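You operate a simulated robot arm through the tools that you are given. There is no shell and no other tool. Be economical: measure what you need, move in short steps, check, and stop when the job is done.

The job below is to be done with a simulated robot arm. You get a single attempt, and the scene is never put back.

TASK
Slide the teal floor pad along the top of the parts bench until it stands next to the kept sample tin.

It is judged by the outcome, as a careful person would: the job done as asked, and still so three seconds after it is handed in. It fails if anything else is knocked over, pushed out of place, dropped, spilled or broken.

THE ROBOT
A 6-joint arm with a two-finger parallel gripper on a trunk, on a base that drives. Base frame: it is fixed to the floor where the robot stands at the start and does not move with it; the origin is under the middle of the robot, x ahead of it, y to its left, z up. Units: m, degrees, N and s.
With the tool pointing down near the work surface it reaches from about 0.48 to 0.88 m from the robot's upright axis, wherever it stands. Its first joint turns from -115.0 to 115.0 degrees. Payload 4.2 kg.
The TCP is the grasp point between the finger pads, 0.023 m short of the fingertips. In the tool frame z runs along the fingers and y along their closing line. The gripper opens to 0.094 m. The fingers are 0.038 m wide and 0.01 m thick; the gripper's body (0.054 by 0.096 m) begins 0.039 m behind the TCP.
Orientation is that of the tool frame in the base frame, as [roll, pitch, yaw] about the fixed x, y, z axes, in that order (R = Rz(yaw) Ry(pitch) Rx(roll)). With the fingers straight down and closing along the base's y, the tool's x points along the base's -x, its y along +y and its z along -z.

THE INTERFACE
- The arm moves only by the tool send_rows. Its argument "commands" is text: rows parted by semicolons, each of 6 numbers parted by spaces: the shift along the tool's x, y, z in cm, then the turn, a rotation vector about the tool's x, y, z in degrees. In form: dx dy dz ax ay az; .... A call has 1 to 20 rows; each row is the pose to reach, as a shift and turn from the pose commanded when the call began, along the tool's axes at that moment. "grip" is the closure in counts, from 0 (fully open) to 255 (shut), set as the call begins (left out, the last holds). Each row takes 0.2 s and may step no farther than 0.05 m and 8.6 degrees from the row before; otherwise, or with a gripper value out of range, the whole call is refused. Where a pose cannot be reached the arm comes as near as it can. A force on the tool above 40 N (or 10 N above the force at the start of the call, whichever is more), or a blocked arm, ends the call early, and 0.2 s more pass. The fingers move at their own pace (about 0.108 m/s each) and stop on an object; they squeeze with about 29 N. The grip force told is the motor's: it shows also when the fingers shut on nothing. Time passes only in rows, and 0.2 s behind the last, so rows that repeat a pose let the fingers close. The reply holds the time, the measured pose of the TCP, the force on the tool along the base axes, the opening and the grip force, in the units named above and with some noise.
- Cameras (640 x 400 px; columns grow to the right, rows downward): "scene" is now at [0.2052, 0.1413, 1.4018]; the picture's right is [-0.66, -0.75, 0.00], its down [-0.39, 0.34, -0.86] and it looks along [0.65, -0.56, -0.51] (base axes); focal length 268 px, centre (320, 200). "wrist" rides on the gripper at [0.086, 0.016, -0.075] in the tool frame; the picture's right is [-0.18, 0.98, 0.00], its down [-0.58, -0.11, -0.81] and it looks along [-0.79, -0.15, 0.59] (tool axes); focal length 243 px, centre (320, 200). There is no depth. A picture from a camera that has moved, and an enlarged one, comes with that camera's place and axes in the base frame and with its lens. The place of the scene camera against the robot may be out by one fixed shift of up to 0.025 m in any direction.
- capture(camera): a new picture of that camera. The clock stands still meanwhile.
- move_column(by): slides the trunk up (or, below 0, down) by that many m; the arm and the scene camera ride with it, the base frame stays. It gives what a move gives, with no picture.
- drive_base(legs): drives the robot by 1 to 6 legs, each [ahead, turn to the left] in m and degrees, along the robot's own axes; the way and the turn of a leg run together, so that a leg with both is an arc; at most 1.5 m and 180 degrees a leg. The arm and the cameras ride along, it lands a little off, and it stops where it bumps. It gives what a move gives.
- head_to(pan, tilt): turns the head with the scene camera to pan (to the left, within 80 degrees either way) and tilt (down, from -29 to 69), counted from straight ahead of the robot. It gives what a move gives.
- close_up(camera, box): a new picture of the part [left, top, right, bottom] of that camera's present view, enlarged. The clock stands still meanwhile.
- hand_in(): hands the job in; it is judged then, once.

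Go step by step. Nothing tells you exact positions but the pictures and the camera data: compare them with the known pose of the tool, close in by small moves and look again before you grip or let go. The budget is 120 turns and 90 pictures, counting those below and the enlarged ones. Unless the task says otherwise, let go and move clear before handing in, and close with one line.

The tools are called after ">>>" as a command line: name --argument value ..., lists and objects as JSON in quotes. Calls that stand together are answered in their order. send_rows: Moves the arm, as the interface text tells. Its arguments: {"type":"object","properties":{"commands":{"type":"string"},"grip":{"type":"number"}},"required":["commands"]} The other tools are called the same way: move_column (by) slides the trunk up or down; drive_base (legs) drives the base; head_to (pan, tilt) turns the head that bears the scene camera; capture (camera) takes a picture; close_up (camera, box) takes an enlarged picture of a part of a camera's view; hand_in () hands the job in.

At the start:

```text
clock: 0.0
eef_pos: [0.5533, -0.2398, 1.0958]
ee_rot: [179.9, 0.0, -180.0]
wrist_force: [0.6, -0.5, -0.4]
width: 0.0939
grasp_force: 0.0
trunk travel left (down, up): [-0.75, 0.24]
robot x, y, heading: [0.0023, -0.001, -0.2]
head pan, tilt: [-41.0, 30.9]
```

scene: 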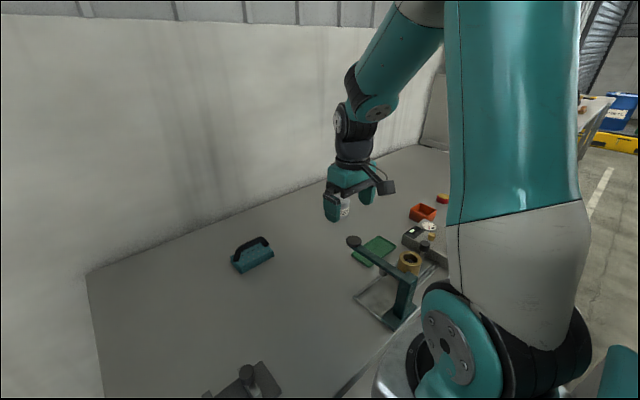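
wrist: 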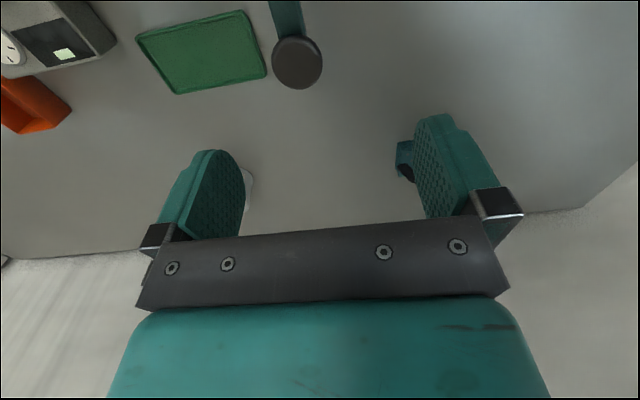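

The view shows a teal block with a black handle at left (probably the floor pad) and a small tin partly hidden behind the gripper. I'll look closer at both.

>>> close_up --camera "scene" --box '[200, 160, 360, 300]'

>>> close_up --camera "scene" --box '[320, 170, 480, 310]'

>>> head_to --pan -10 --tilt 40

>>> capture --camera "scene"

```text
2.86 times, centred on (280, 230) of scene
camera zoom: at [0.2052, 0.1413, 1.4018], right [-0.66, -0.75, 0.0], down [-0.39, 0.34, -0.86], along [0.65, -0.56, -0.51], focal length 766 px, centre (434, 114)
```

zoom: 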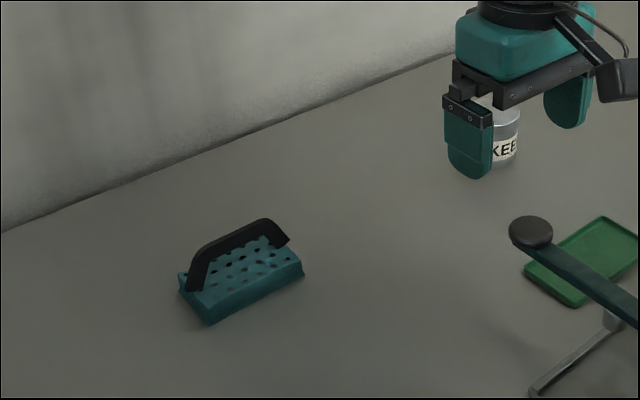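

```text
2.86 times, centred on (400, 240) of scene
camera zoom: at [0.2052, 0.1413, 1.4018], right [-0.66, -0.75, 0.0], down [-0.39, 0.34, -0.86], along [0.65, -0.56, -0.51], focal length 766 px, centre (91, 86)
```

zoom: 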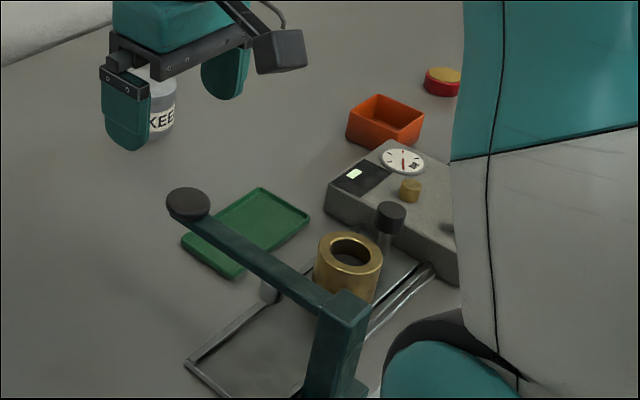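

```text
clock: 1.0
eef_pos: [0.5531, -0.24, 1.0952]
ee_rot: [-180.0, 0.0, -180.0]
wrist_force: [0.3, -0.1, -0.4]
width: 0.0938
grasp_force: 0.0
trunk travel left (down, up): [-0.75, 0.24]
robot x, y, heading: [-0.0005, -0.0009, -0.0]
head pan, tilt: [-10.0, 40.0]
```

```text
85 pictures are left
camera scene: at [0.2209, 0.1855, 1.3879], right [-0.17, -0.98, 0.0], down [-0.63, 0.11, -0.77], along [0.75, -0.13, -0.64], focal length 268 px, centre (320, 200)
```

scene: 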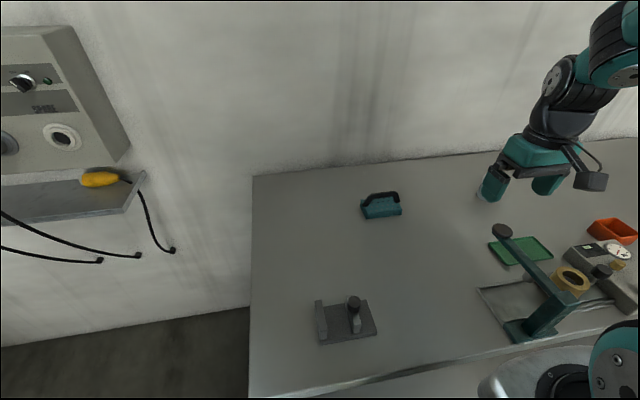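

The tin is labelled KEEP at roughly (0.75, -0.43), and the pad is at roughly (0.76, -0.09), with its handle running along y. I'll move over the pad and turn the tool so the fingers close along x.

>>> send_rows --commands "-2 1.5 0 0 0 8.2; -4 3 0 0 0 16.4; -6 4.5 0 0 0 24.6; -8 6 0 0 0 32.8; -10 7.5 0 0 0 41; -12 9 0 0 0 49.2; -14 10.5 0 0 0 57.4; -16 12 0 0 0 65.6; -18 13.5 0 0 0 73.8; -20 15 0 0 0 82; -20.5 17 0 0 0 90; -20.5 17 0 0 0 90" --grip 0

>>> head_to --pan -25 --tilt 35

>>> capture --camera "scene"

>>> capture --camera "wrist"

```text
clock: 3.6
eef_pos: [0.7576, -0.0692, 1.0952]
ee_rot: [180.0, 0.0, 89.9]
wrist_force: [0.3, 0.2, -0.1]
width: 0.0939
grasp_force: 0.0
trunk travel left (down, up): [-0.75, 0.24]
robot x, y, heading: [0.0016, 0.002, -0.1]
head pan, tilt: [-10.0, 40.0]
```

```text
clock: 4.3
eef_pos: [0.7579, -0.0701, 1.0952]
ee_rot: [180.0, 0.0, 90.0]
wrist_force: [0.3, -0.4, 0.8]
width: 0.0942
grasp_force: 0.0
trunk travel left (down, up): [-0.75, 0.24]
robot x, y, heading: [-0.0027, -0.0015, -0.1]
head pan, tilt: [-25.0, 35.0]
```

```text
84 pictures are left
camera scene: at [0.217, 0.1633, 1.3954], right [-0.42, -0.91, 0.0], down [-0.52, 0.24, -0.82], along [0.74, -0.35, -0.57], focal length 268 px, centre (320, 200)
```

scene: 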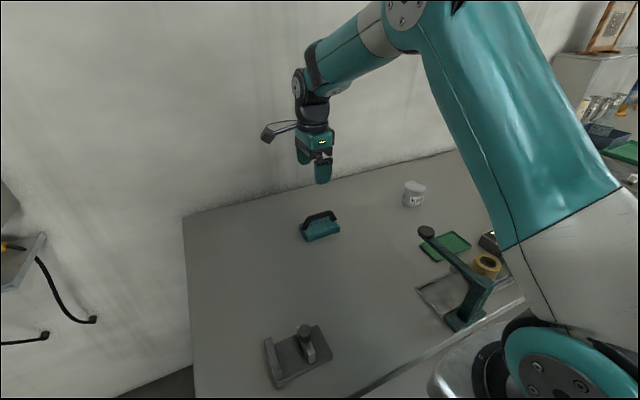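

```text
83 pictures are left
camera wrist: at [0.7735, 0.0175, 1.1696], right [0.98, -0.18, 0.0], down [-0.11, -0.58, 0.81], along [-0.15, -0.79, -0.59], focal length 243 px, centre (320, 200)
```

wrist: 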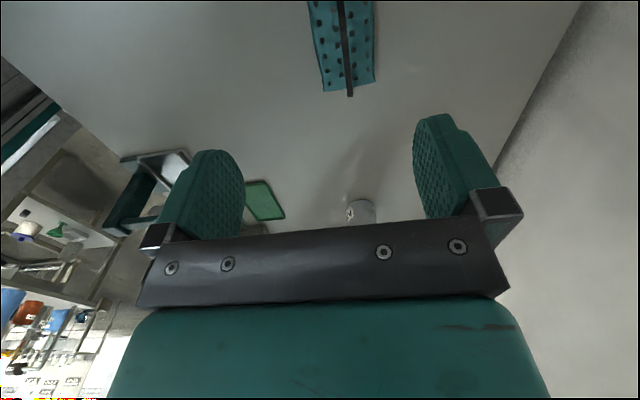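

The pad's handle lies along y at x≈0.777, its centre is at y≈-0.09 and its near end is at y≈-0.138. The tin's near edge is at about y=-0.413, x≈0.78, so the two are already in line. I'll centre over the handle and come down part way.

>>> send_rows --commands "-1 1 -0 0 0 0; -2 1.9 2 0 0 0; -2 1.9 5 0 0 0; -2 1.9 8 0 0 0; -2 1.9 10 0 0 0; -2 1.9 10 0 0 0"

>>> close_up --camera "scene" --box '[270, 150, 430, 250]'

>>> capture --camera "wrist"

```text
clock: 5.7
eef_pos: [0.7774, -0.092, 0.9953]
ee_rot: [-180.0, 0.0, 90.0]
wrist_force: [0.3, -0.2, -0.4]
width: 0.0941
grasp_force: 0.1
trunk travel left (down, up): [-0.75, 0.24]
robot x, y, heading: [-0.0012, 0.0005, 0.1]
head pan, tilt: [-25.0, 35.0]
```

```text
4.00 times, centred on (350, 200) of scene
camera zoom: at [0.217, 0.1632, 1.3954], right [-0.42, -0.91, 0.0], down [-0.52, 0.24, -0.82], along [0.74, -0.35, -0.57], focal length 1073 px, centre (200, 200)
```

zoom: 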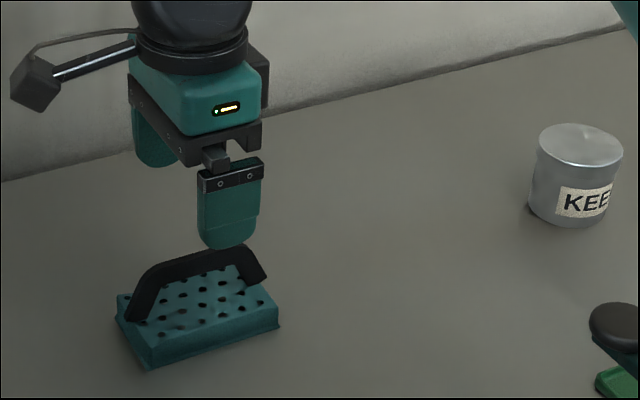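

```text
81 pictures are left
camera wrist: at [0.7932, -0.0046, 1.0698], right [0.98, -0.18, 0.0], down [-0.11, -0.58, 0.81], along [-0.15, -0.79, -0.59], focal length 243 px, centre (320, 200)
```

wrist: 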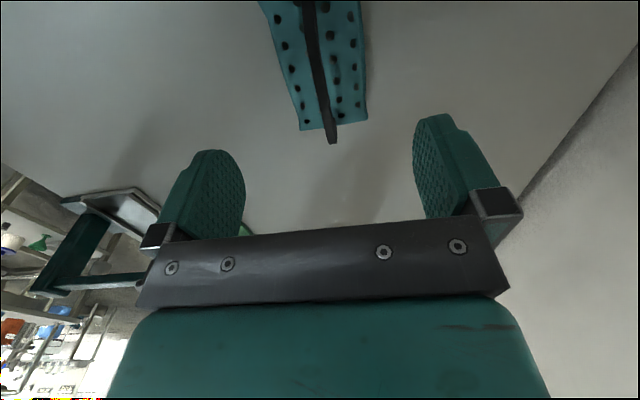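

The handle is centred between the fingers. I'll lower to about z=0.92, with the fingertips just above the pad's top, and check before closing.

>>> send_rows --commands "0 0.1 2.5 0 0 0; 0 0.1 5 0 0 0; 0 0.1 6.5 0 0 0; 0 0.1 7.5 0 0 0; 0 0.1 7.5 0 0 0"

>>> close_up --camera "scene" --box '[270, 170, 430, 270]'

>>> capture --camera "wrist"

```text
clock: 6.9
eef_pos: [0.7789, -0.0893, 0.9193]
ee_rot: [179.9, 0.0, 90.0]
wrist_force: [0.1, -0.2, 0.2]
width: 0.0939
grasp_force: 0.0
trunk travel left (down, up): [-0.75, 0.24]
robot x, y, heading: [-0.002, 0.0016, 0.3]
head pan, tilt: [-25.0, 35.0]
```

```text
4.00 times, centred on (350, 220) of scene
camera zoom: at [0.217, 0.1632, 1.3954], right [-0.42, -0.91, 0.0], down [-0.52, 0.24, -0.82], along [0.74, -0.35, -0.57], focal length 1073 px, centre (200, 120)
```

zoom: 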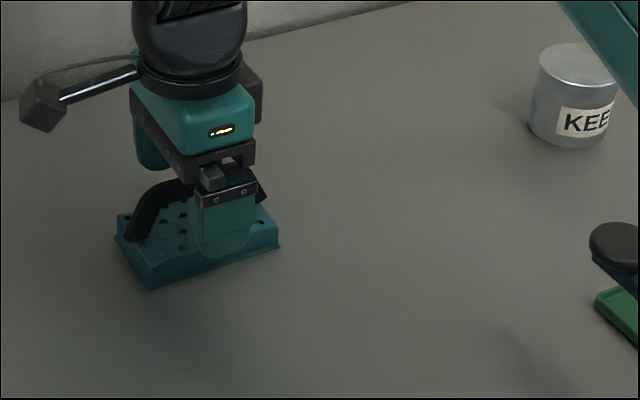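

```text
79 pictures are left
camera wrist: at [0.7942, -0.0031, 0.9944], right [0.98, -0.18, 0.0], down [-0.11, -0.58, 0.81], along [-0.15, -0.79, -0.59], focal length 243 px, centre (320, 200)
```

wrist: 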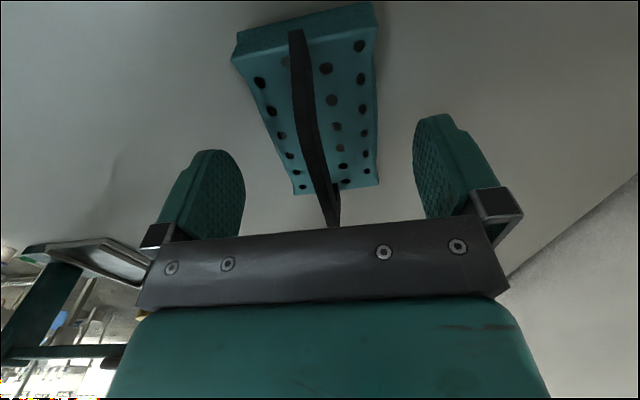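

Everything lines up and the fingertips clear the pad's top. I'll close on the handle.

>>> send_rows --commands "0 0 0 0 0 0; 0 0 0 0 0 0; 0 0 0 0 0 0; 0 0 0 0 0 0; 0 0 0 0 0 0" --grip 255

>>> close_up --camera "scene" --box '[270, 170, 430, 270]'

>>> capture --camera "wrist"

```text
clock: 8.1
eef_pos: [0.7791, -0.0894, 0.9209]
ee_rot: [-179.9, 0.0, 90.0]
wrist_force: [0.1, -0.1, 0.2]
width: 0.0109
grasp_force: 29.0
trunk travel left (down, up): [-0.75, 0.24]
robot x, y, heading: [-0.0031, 0.0003, 0.1]
head pan, tilt: [-25.0, 35.0]
```

```text
4.00 times, centred on (350, 220) of scene
camera zoom: at [0.217, 0.1632, 1.3954], right [-0.42, -0.91, 0.0], down [-0.52, 0.24, -0.82], along [0.74, -0.35, -0.57], focal length 1073 px, centre (200, 120)
```

zoom: 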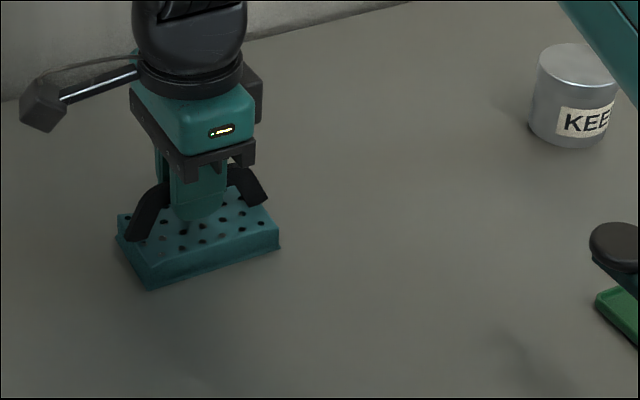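

```text
77 pictures are left
camera wrist: at [0.7941, -0.0031, 0.9945], right [0.98, -0.18, 0.0], down [-0.11, -0.58, 0.81], along [-0.15, -0.79, -0.59], focal length 243 px, centre (320, 200)
```

wrist: 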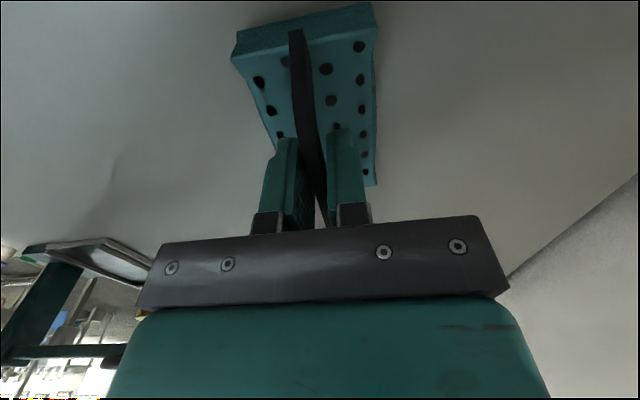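

The handle is held at 11 mm. I'll slide 18 cm along -y at constant height, then look.

>>> send_rows --commands "-1.2 0 0 0 0 0; -2.4 0 0 0 0 0; -3.6 0 0 0 0 0; -4.8 0 0 0 0 0; -6 0 0 0 0 0; -7.2 0 0 0 0 0; -8.4 0 0 0 0 0; -9.6 0 0 0 0 0; -10.8 0 0 0 0 0; -12 0 0 0 0 0; -13.2 0 0 0 0 0; -14.4 0 0 0 0 0; -15.6 0 0 0 0 0; -16.8 0 0 0 0 0; -18 0 0 0 0 0; -18 0 0 0 0 0"

>>> capture --camera "scene"

>>> capture --camera "wrist"

```text
clock: 11.5
eef_pos: [0.7771, -0.272, 0.9205]
ee_rot: [-179.9, 0.1, 89.9]
wrist_force: [-0.7, -0.1, -0.3]
width: 0.0109
grasp_force: 29.0
trunk travel left (down, up): [-0.75, 0.24]
robot x, y, heading: [-0.001, 0.0017, 0.0]
head pan, tilt: [-25.0, 35.0]
```

```text
76 pictures are left
camera scene: at [0.217, 0.1632, 1.3954], right [-0.42, -0.91, 0.0], down [-0.52, 0.24, -0.82], along [0.74, -0.35, -0.57], focal length 268 px, centre (320, 200)
```

scene: 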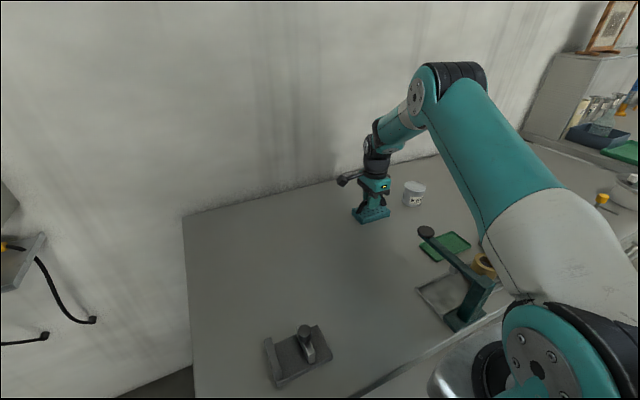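

```text
75 pictures are left
camera wrist: at [0.7938, -0.1843, 0.9948], right [0.98, -0.18, 0.0], down [-0.11, -0.58, 0.81], along [-0.15, -0.79, -0.59], focal length 243 px, centre (320, 200)
```

wrist: 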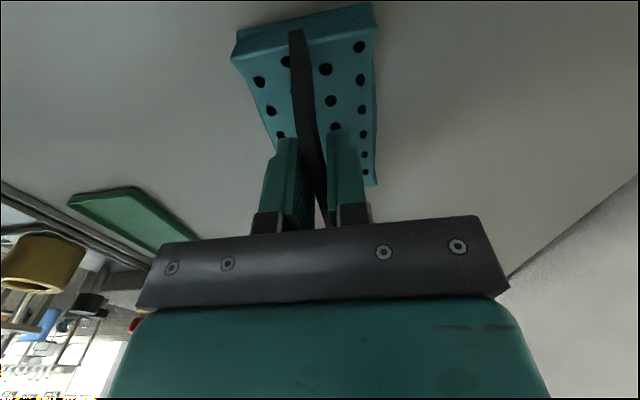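

>>> close_up --camera "scene" --box '[330, 160, 450, 235]'

```text
5.33 times, centred on (390, 198) of scene
camera zoom: at [0.217, 0.1632, 1.3954], right [-0.42, -0.91, 0.0], down [-0.52, 0.24, -0.82], along [0.74, -0.35, -0.57], focal length 1430 px, centre (-53, 213)
```

zoom: 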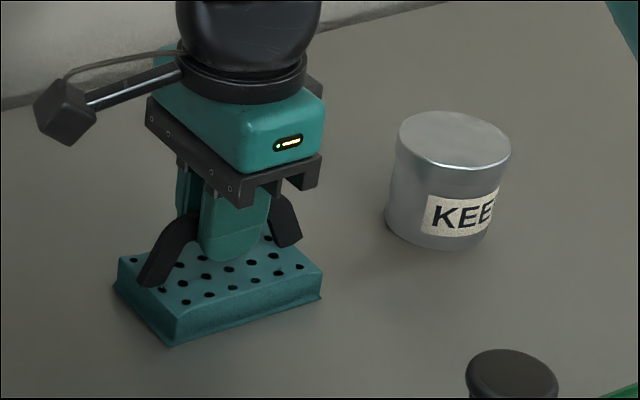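

The gap between the pad and tin is about 8 cm now. I'll slide another 5.5 cm and look again.

>>> send_rows --commands "-1 0 0 0 0 0; -2 0 0 0 0 0; -3 0 0 0 0 0; -4 0 0 0 0 0; -5 0 0 0 0 0; -5.5 0 0 0 0 0; -5.5 0 0 0 0 0"

>>> close_up --camera "scene" --box '[350, 160, 470, 235]'

```text
clock: 13.1
eef_pos: [0.7782, -0.3252, 0.9194]
ee_rot: [180.0, 0.0, 90.0]
wrist_force: [-0.2, 2.0, 3.8]
width: 0.011
grasp_force: 28.9
trunk travel left (down, up): [-0.75, 0.24]
robot x, y, heading: [0.0006, -0.0022, -0.2]
head pan, tilt: [-25.0, 35.0]
```

```text
5.33 times, centred on (410, 198) of scene
camera zoom: at [0.2168, 0.1633, 1.3954], right [-0.42, -0.91, 0.0], down [-0.52, 0.24, -0.82], along [0.74, -0.35, -0.57], focal length 1430 px, centre (-160, 213)
```

zoom: 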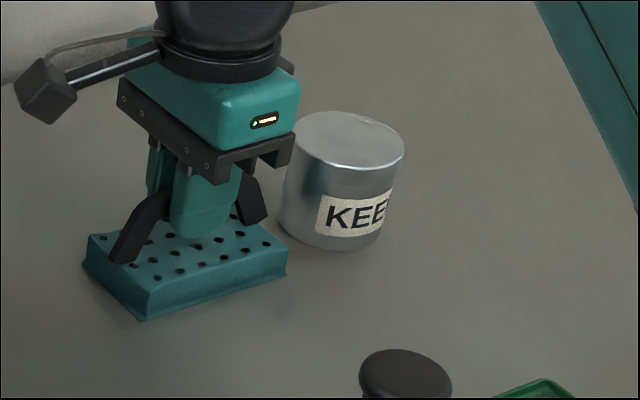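

The remaining gap is about 3 cm and the tin hasn't moved. I'll slide 2 cm more.

>>> send_rows --commands "-0.5 0 0 0 0 0; -1 0 0 0 0 0; -1.5 0 0 0 0 0; -2 0 0 0 0 0; -2 0 0 0 0 0"

>>> close_up --camera "scene" --box '[350, 160, 470, 235]'

```text
clock: 14.3
eef_pos: [0.7785, -0.3443, 0.9198]
ee_rot: [180.0, 0.0, 90.2]
wrist_force: [0.1, 3.4, 5.9]
width: 0.0107
grasp_force: 29.1
trunk travel left (down, up): [-0.75, 0.24]
robot x, y, heading: [-0.0026, 0.0001, 0.2]
head pan, tilt: [-25.0, 35.0]
```

```text
5.33 times, centred on (410, 198) of scene
camera zoom: at [0.2167, 0.1635, 1.3955], right [-0.42, -0.91, 0.0], down [-0.52, 0.24, -0.82], along [0.74, -0.35, -0.57], focal length 1430 px, centre (-160, 213)
```

zoom: 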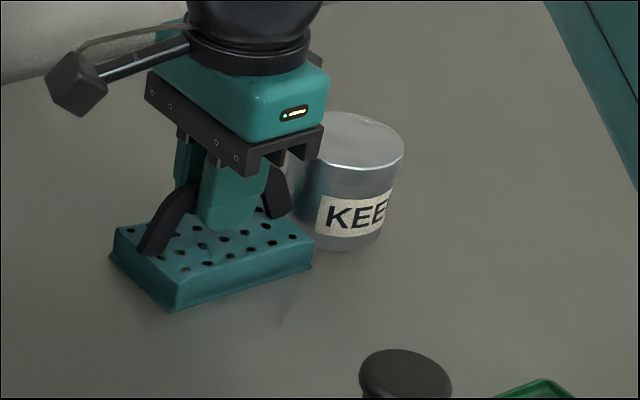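

About 1.3 cm remains, and the tin still hasn't moved. I'll make one last 4 mm nudge, then open the fingers.

>>> send_rows --commands "-0.2 0 0 0 0 0; -0.4 0 0 0 0 0; -0.4 0 0 0 0 0"

>>> close_up --camera "scene" --box '[350, 160, 470, 235]'

```text
clock: 15.1
eef_pos: [0.778, -0.3484, 0.9197]
ee_rot: [180.0, -0.1, 89.9]
wrist_force: [0.5, 3.9, 8.0]
width: 0.0109
grasp_force: 29.7
trunk travel left (down, up): [-0.75, 0.24]
robot x, y, heading: [0.0012, -0.0015, 0.2]
head pan, tilt: [-25.0, 35.0]
```

```text
5.33 times, centred on (410, 198) of scene
camera zoom: at [0.2167, 0.1635, 1.3954], right [-0.42, -0.91, 0.0], down [-0.52, 0.24, -0.82], along [0.74, -0.35, -0.57], focal length 1430 px, centre (-160, 213)
```

zoom: 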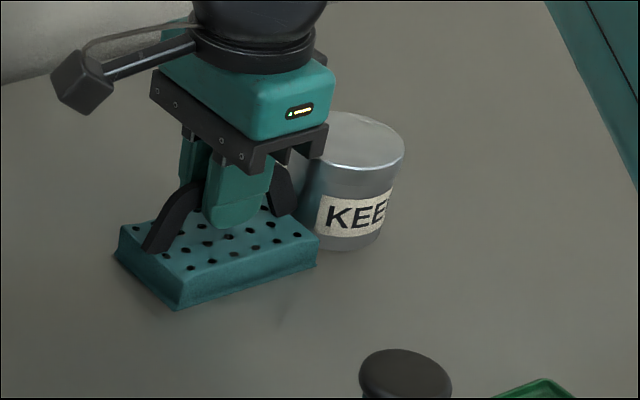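

The pad now sits about 1 cm from the tin. I'll open the fingers, rise and back away along +y.

>>> send_rows --commands "0 0 0 0 0 0; 0 0 0 0 0 0; 0 0 0 0 0 0; 0 0 0 0 0 0" --grip 0

>>> send_rows --commands "0 0 -1.5 0 0 0; 0 0 -4 0 0 0; 0 0 -7 0 0 0; 0 0 -10 0 0 0; 0 0 -13 0 0 0; 4 0 -15 0 0 0; 8 0 -15 0 0 0; 12 0 -15 0 0 0; 16 0 -15 0 0 0; 20 0 -15 0 0 0; 20 0 -15 0 0 0"

>>> close_up --camera "scene" --box '[350, 160, 470, 235]'

>>> capture --camera "wrist"

>>> capture --camera "scene"

```text
clock: 16.1
eef_pos: [0.7773, -0.3498, 0.9193]
ee_rot: [-180.0, -0.1, 89.9]
wrist_force: [-1.0, 0.1, -0.8]
width: 0.0941
grasp_force: 0.1
trunk travel left (down, up): [-0.75, 0.24]
robot x, y, heading: [0.0028, 0.0026, 0.0]
head pan, tilt: [-25.0, 35.0]
```

```text
clock: 18.5
eef_pos: [0.7772, -0.1477, 1.0704]
ee_rot: [-180.0, 0.0, 90.0]
wrist_force: [-0.2, -0.8, 0.3]
width: 0.094
grasp_force: 0.0
trunk travel left (down, up): [-0.75, 0.24]
robot x, y, heading: [0.0004, 0.0007, -0.0]
head pan, tilt: [-25.0, 35.0]
```

```text
5.33 times, centred on (410, 198) of scene
camera zoom: at [0.217, 0.1632, 1.3954], right [-0.42, -0.91, 0.0], down [-0.52, 0.24, -0.82], along [0.74, -0.35, -0.57], focal length 1430 px, centre (-160, 213)
```

zoom: 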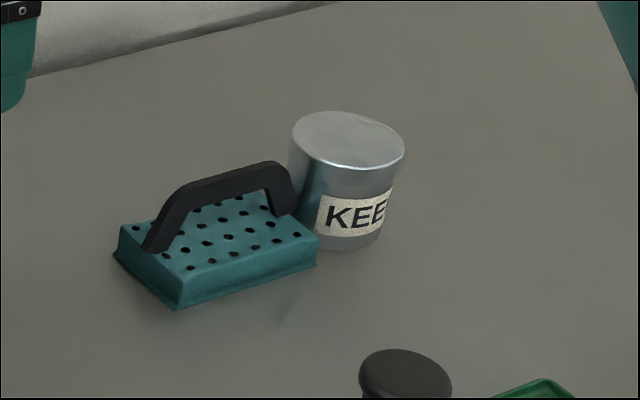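

```text
69 pictures are left
camera wrist: at [0.7937, -0.0606, 1.1446], right [0.98, -0.18, 0.0], down [-0.11, -0.58, 0.81], along [-0.15, -0.79, -0.59], focal length 243 px, centre (320, 200)
```

wrist: 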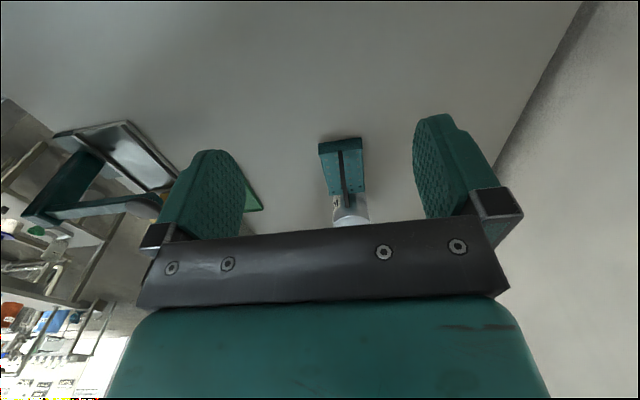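

```text
68 pictures are left
camera scene: at [0.217, 0.1632, 1.3954], right [-0.42, -0.91, 0.0], down [-0.52, 0.24, -0.82], along [0.74, -0.35, -0.57], focal length 268 px, centre (320, 200)
```

scene: 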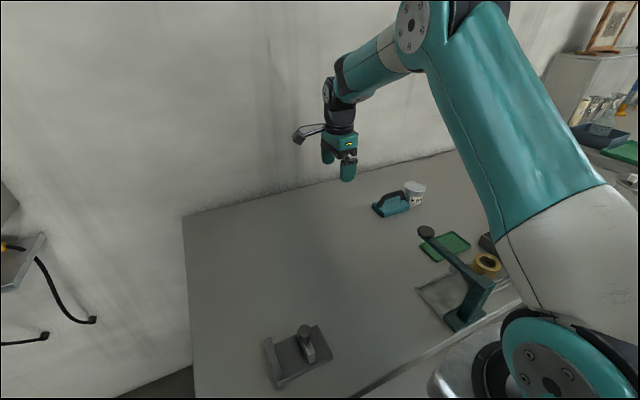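

The pad stands flat right beside the KEEP tin, which hasn't moved, and the arm is clear of both. I'm handing the job in.

>>> hand_in

```text
The job is handed in.
```

The teal floor pad was slid along the bench and now stands about 1 cm from the KEEP sample tin; nothing else was disturbed.
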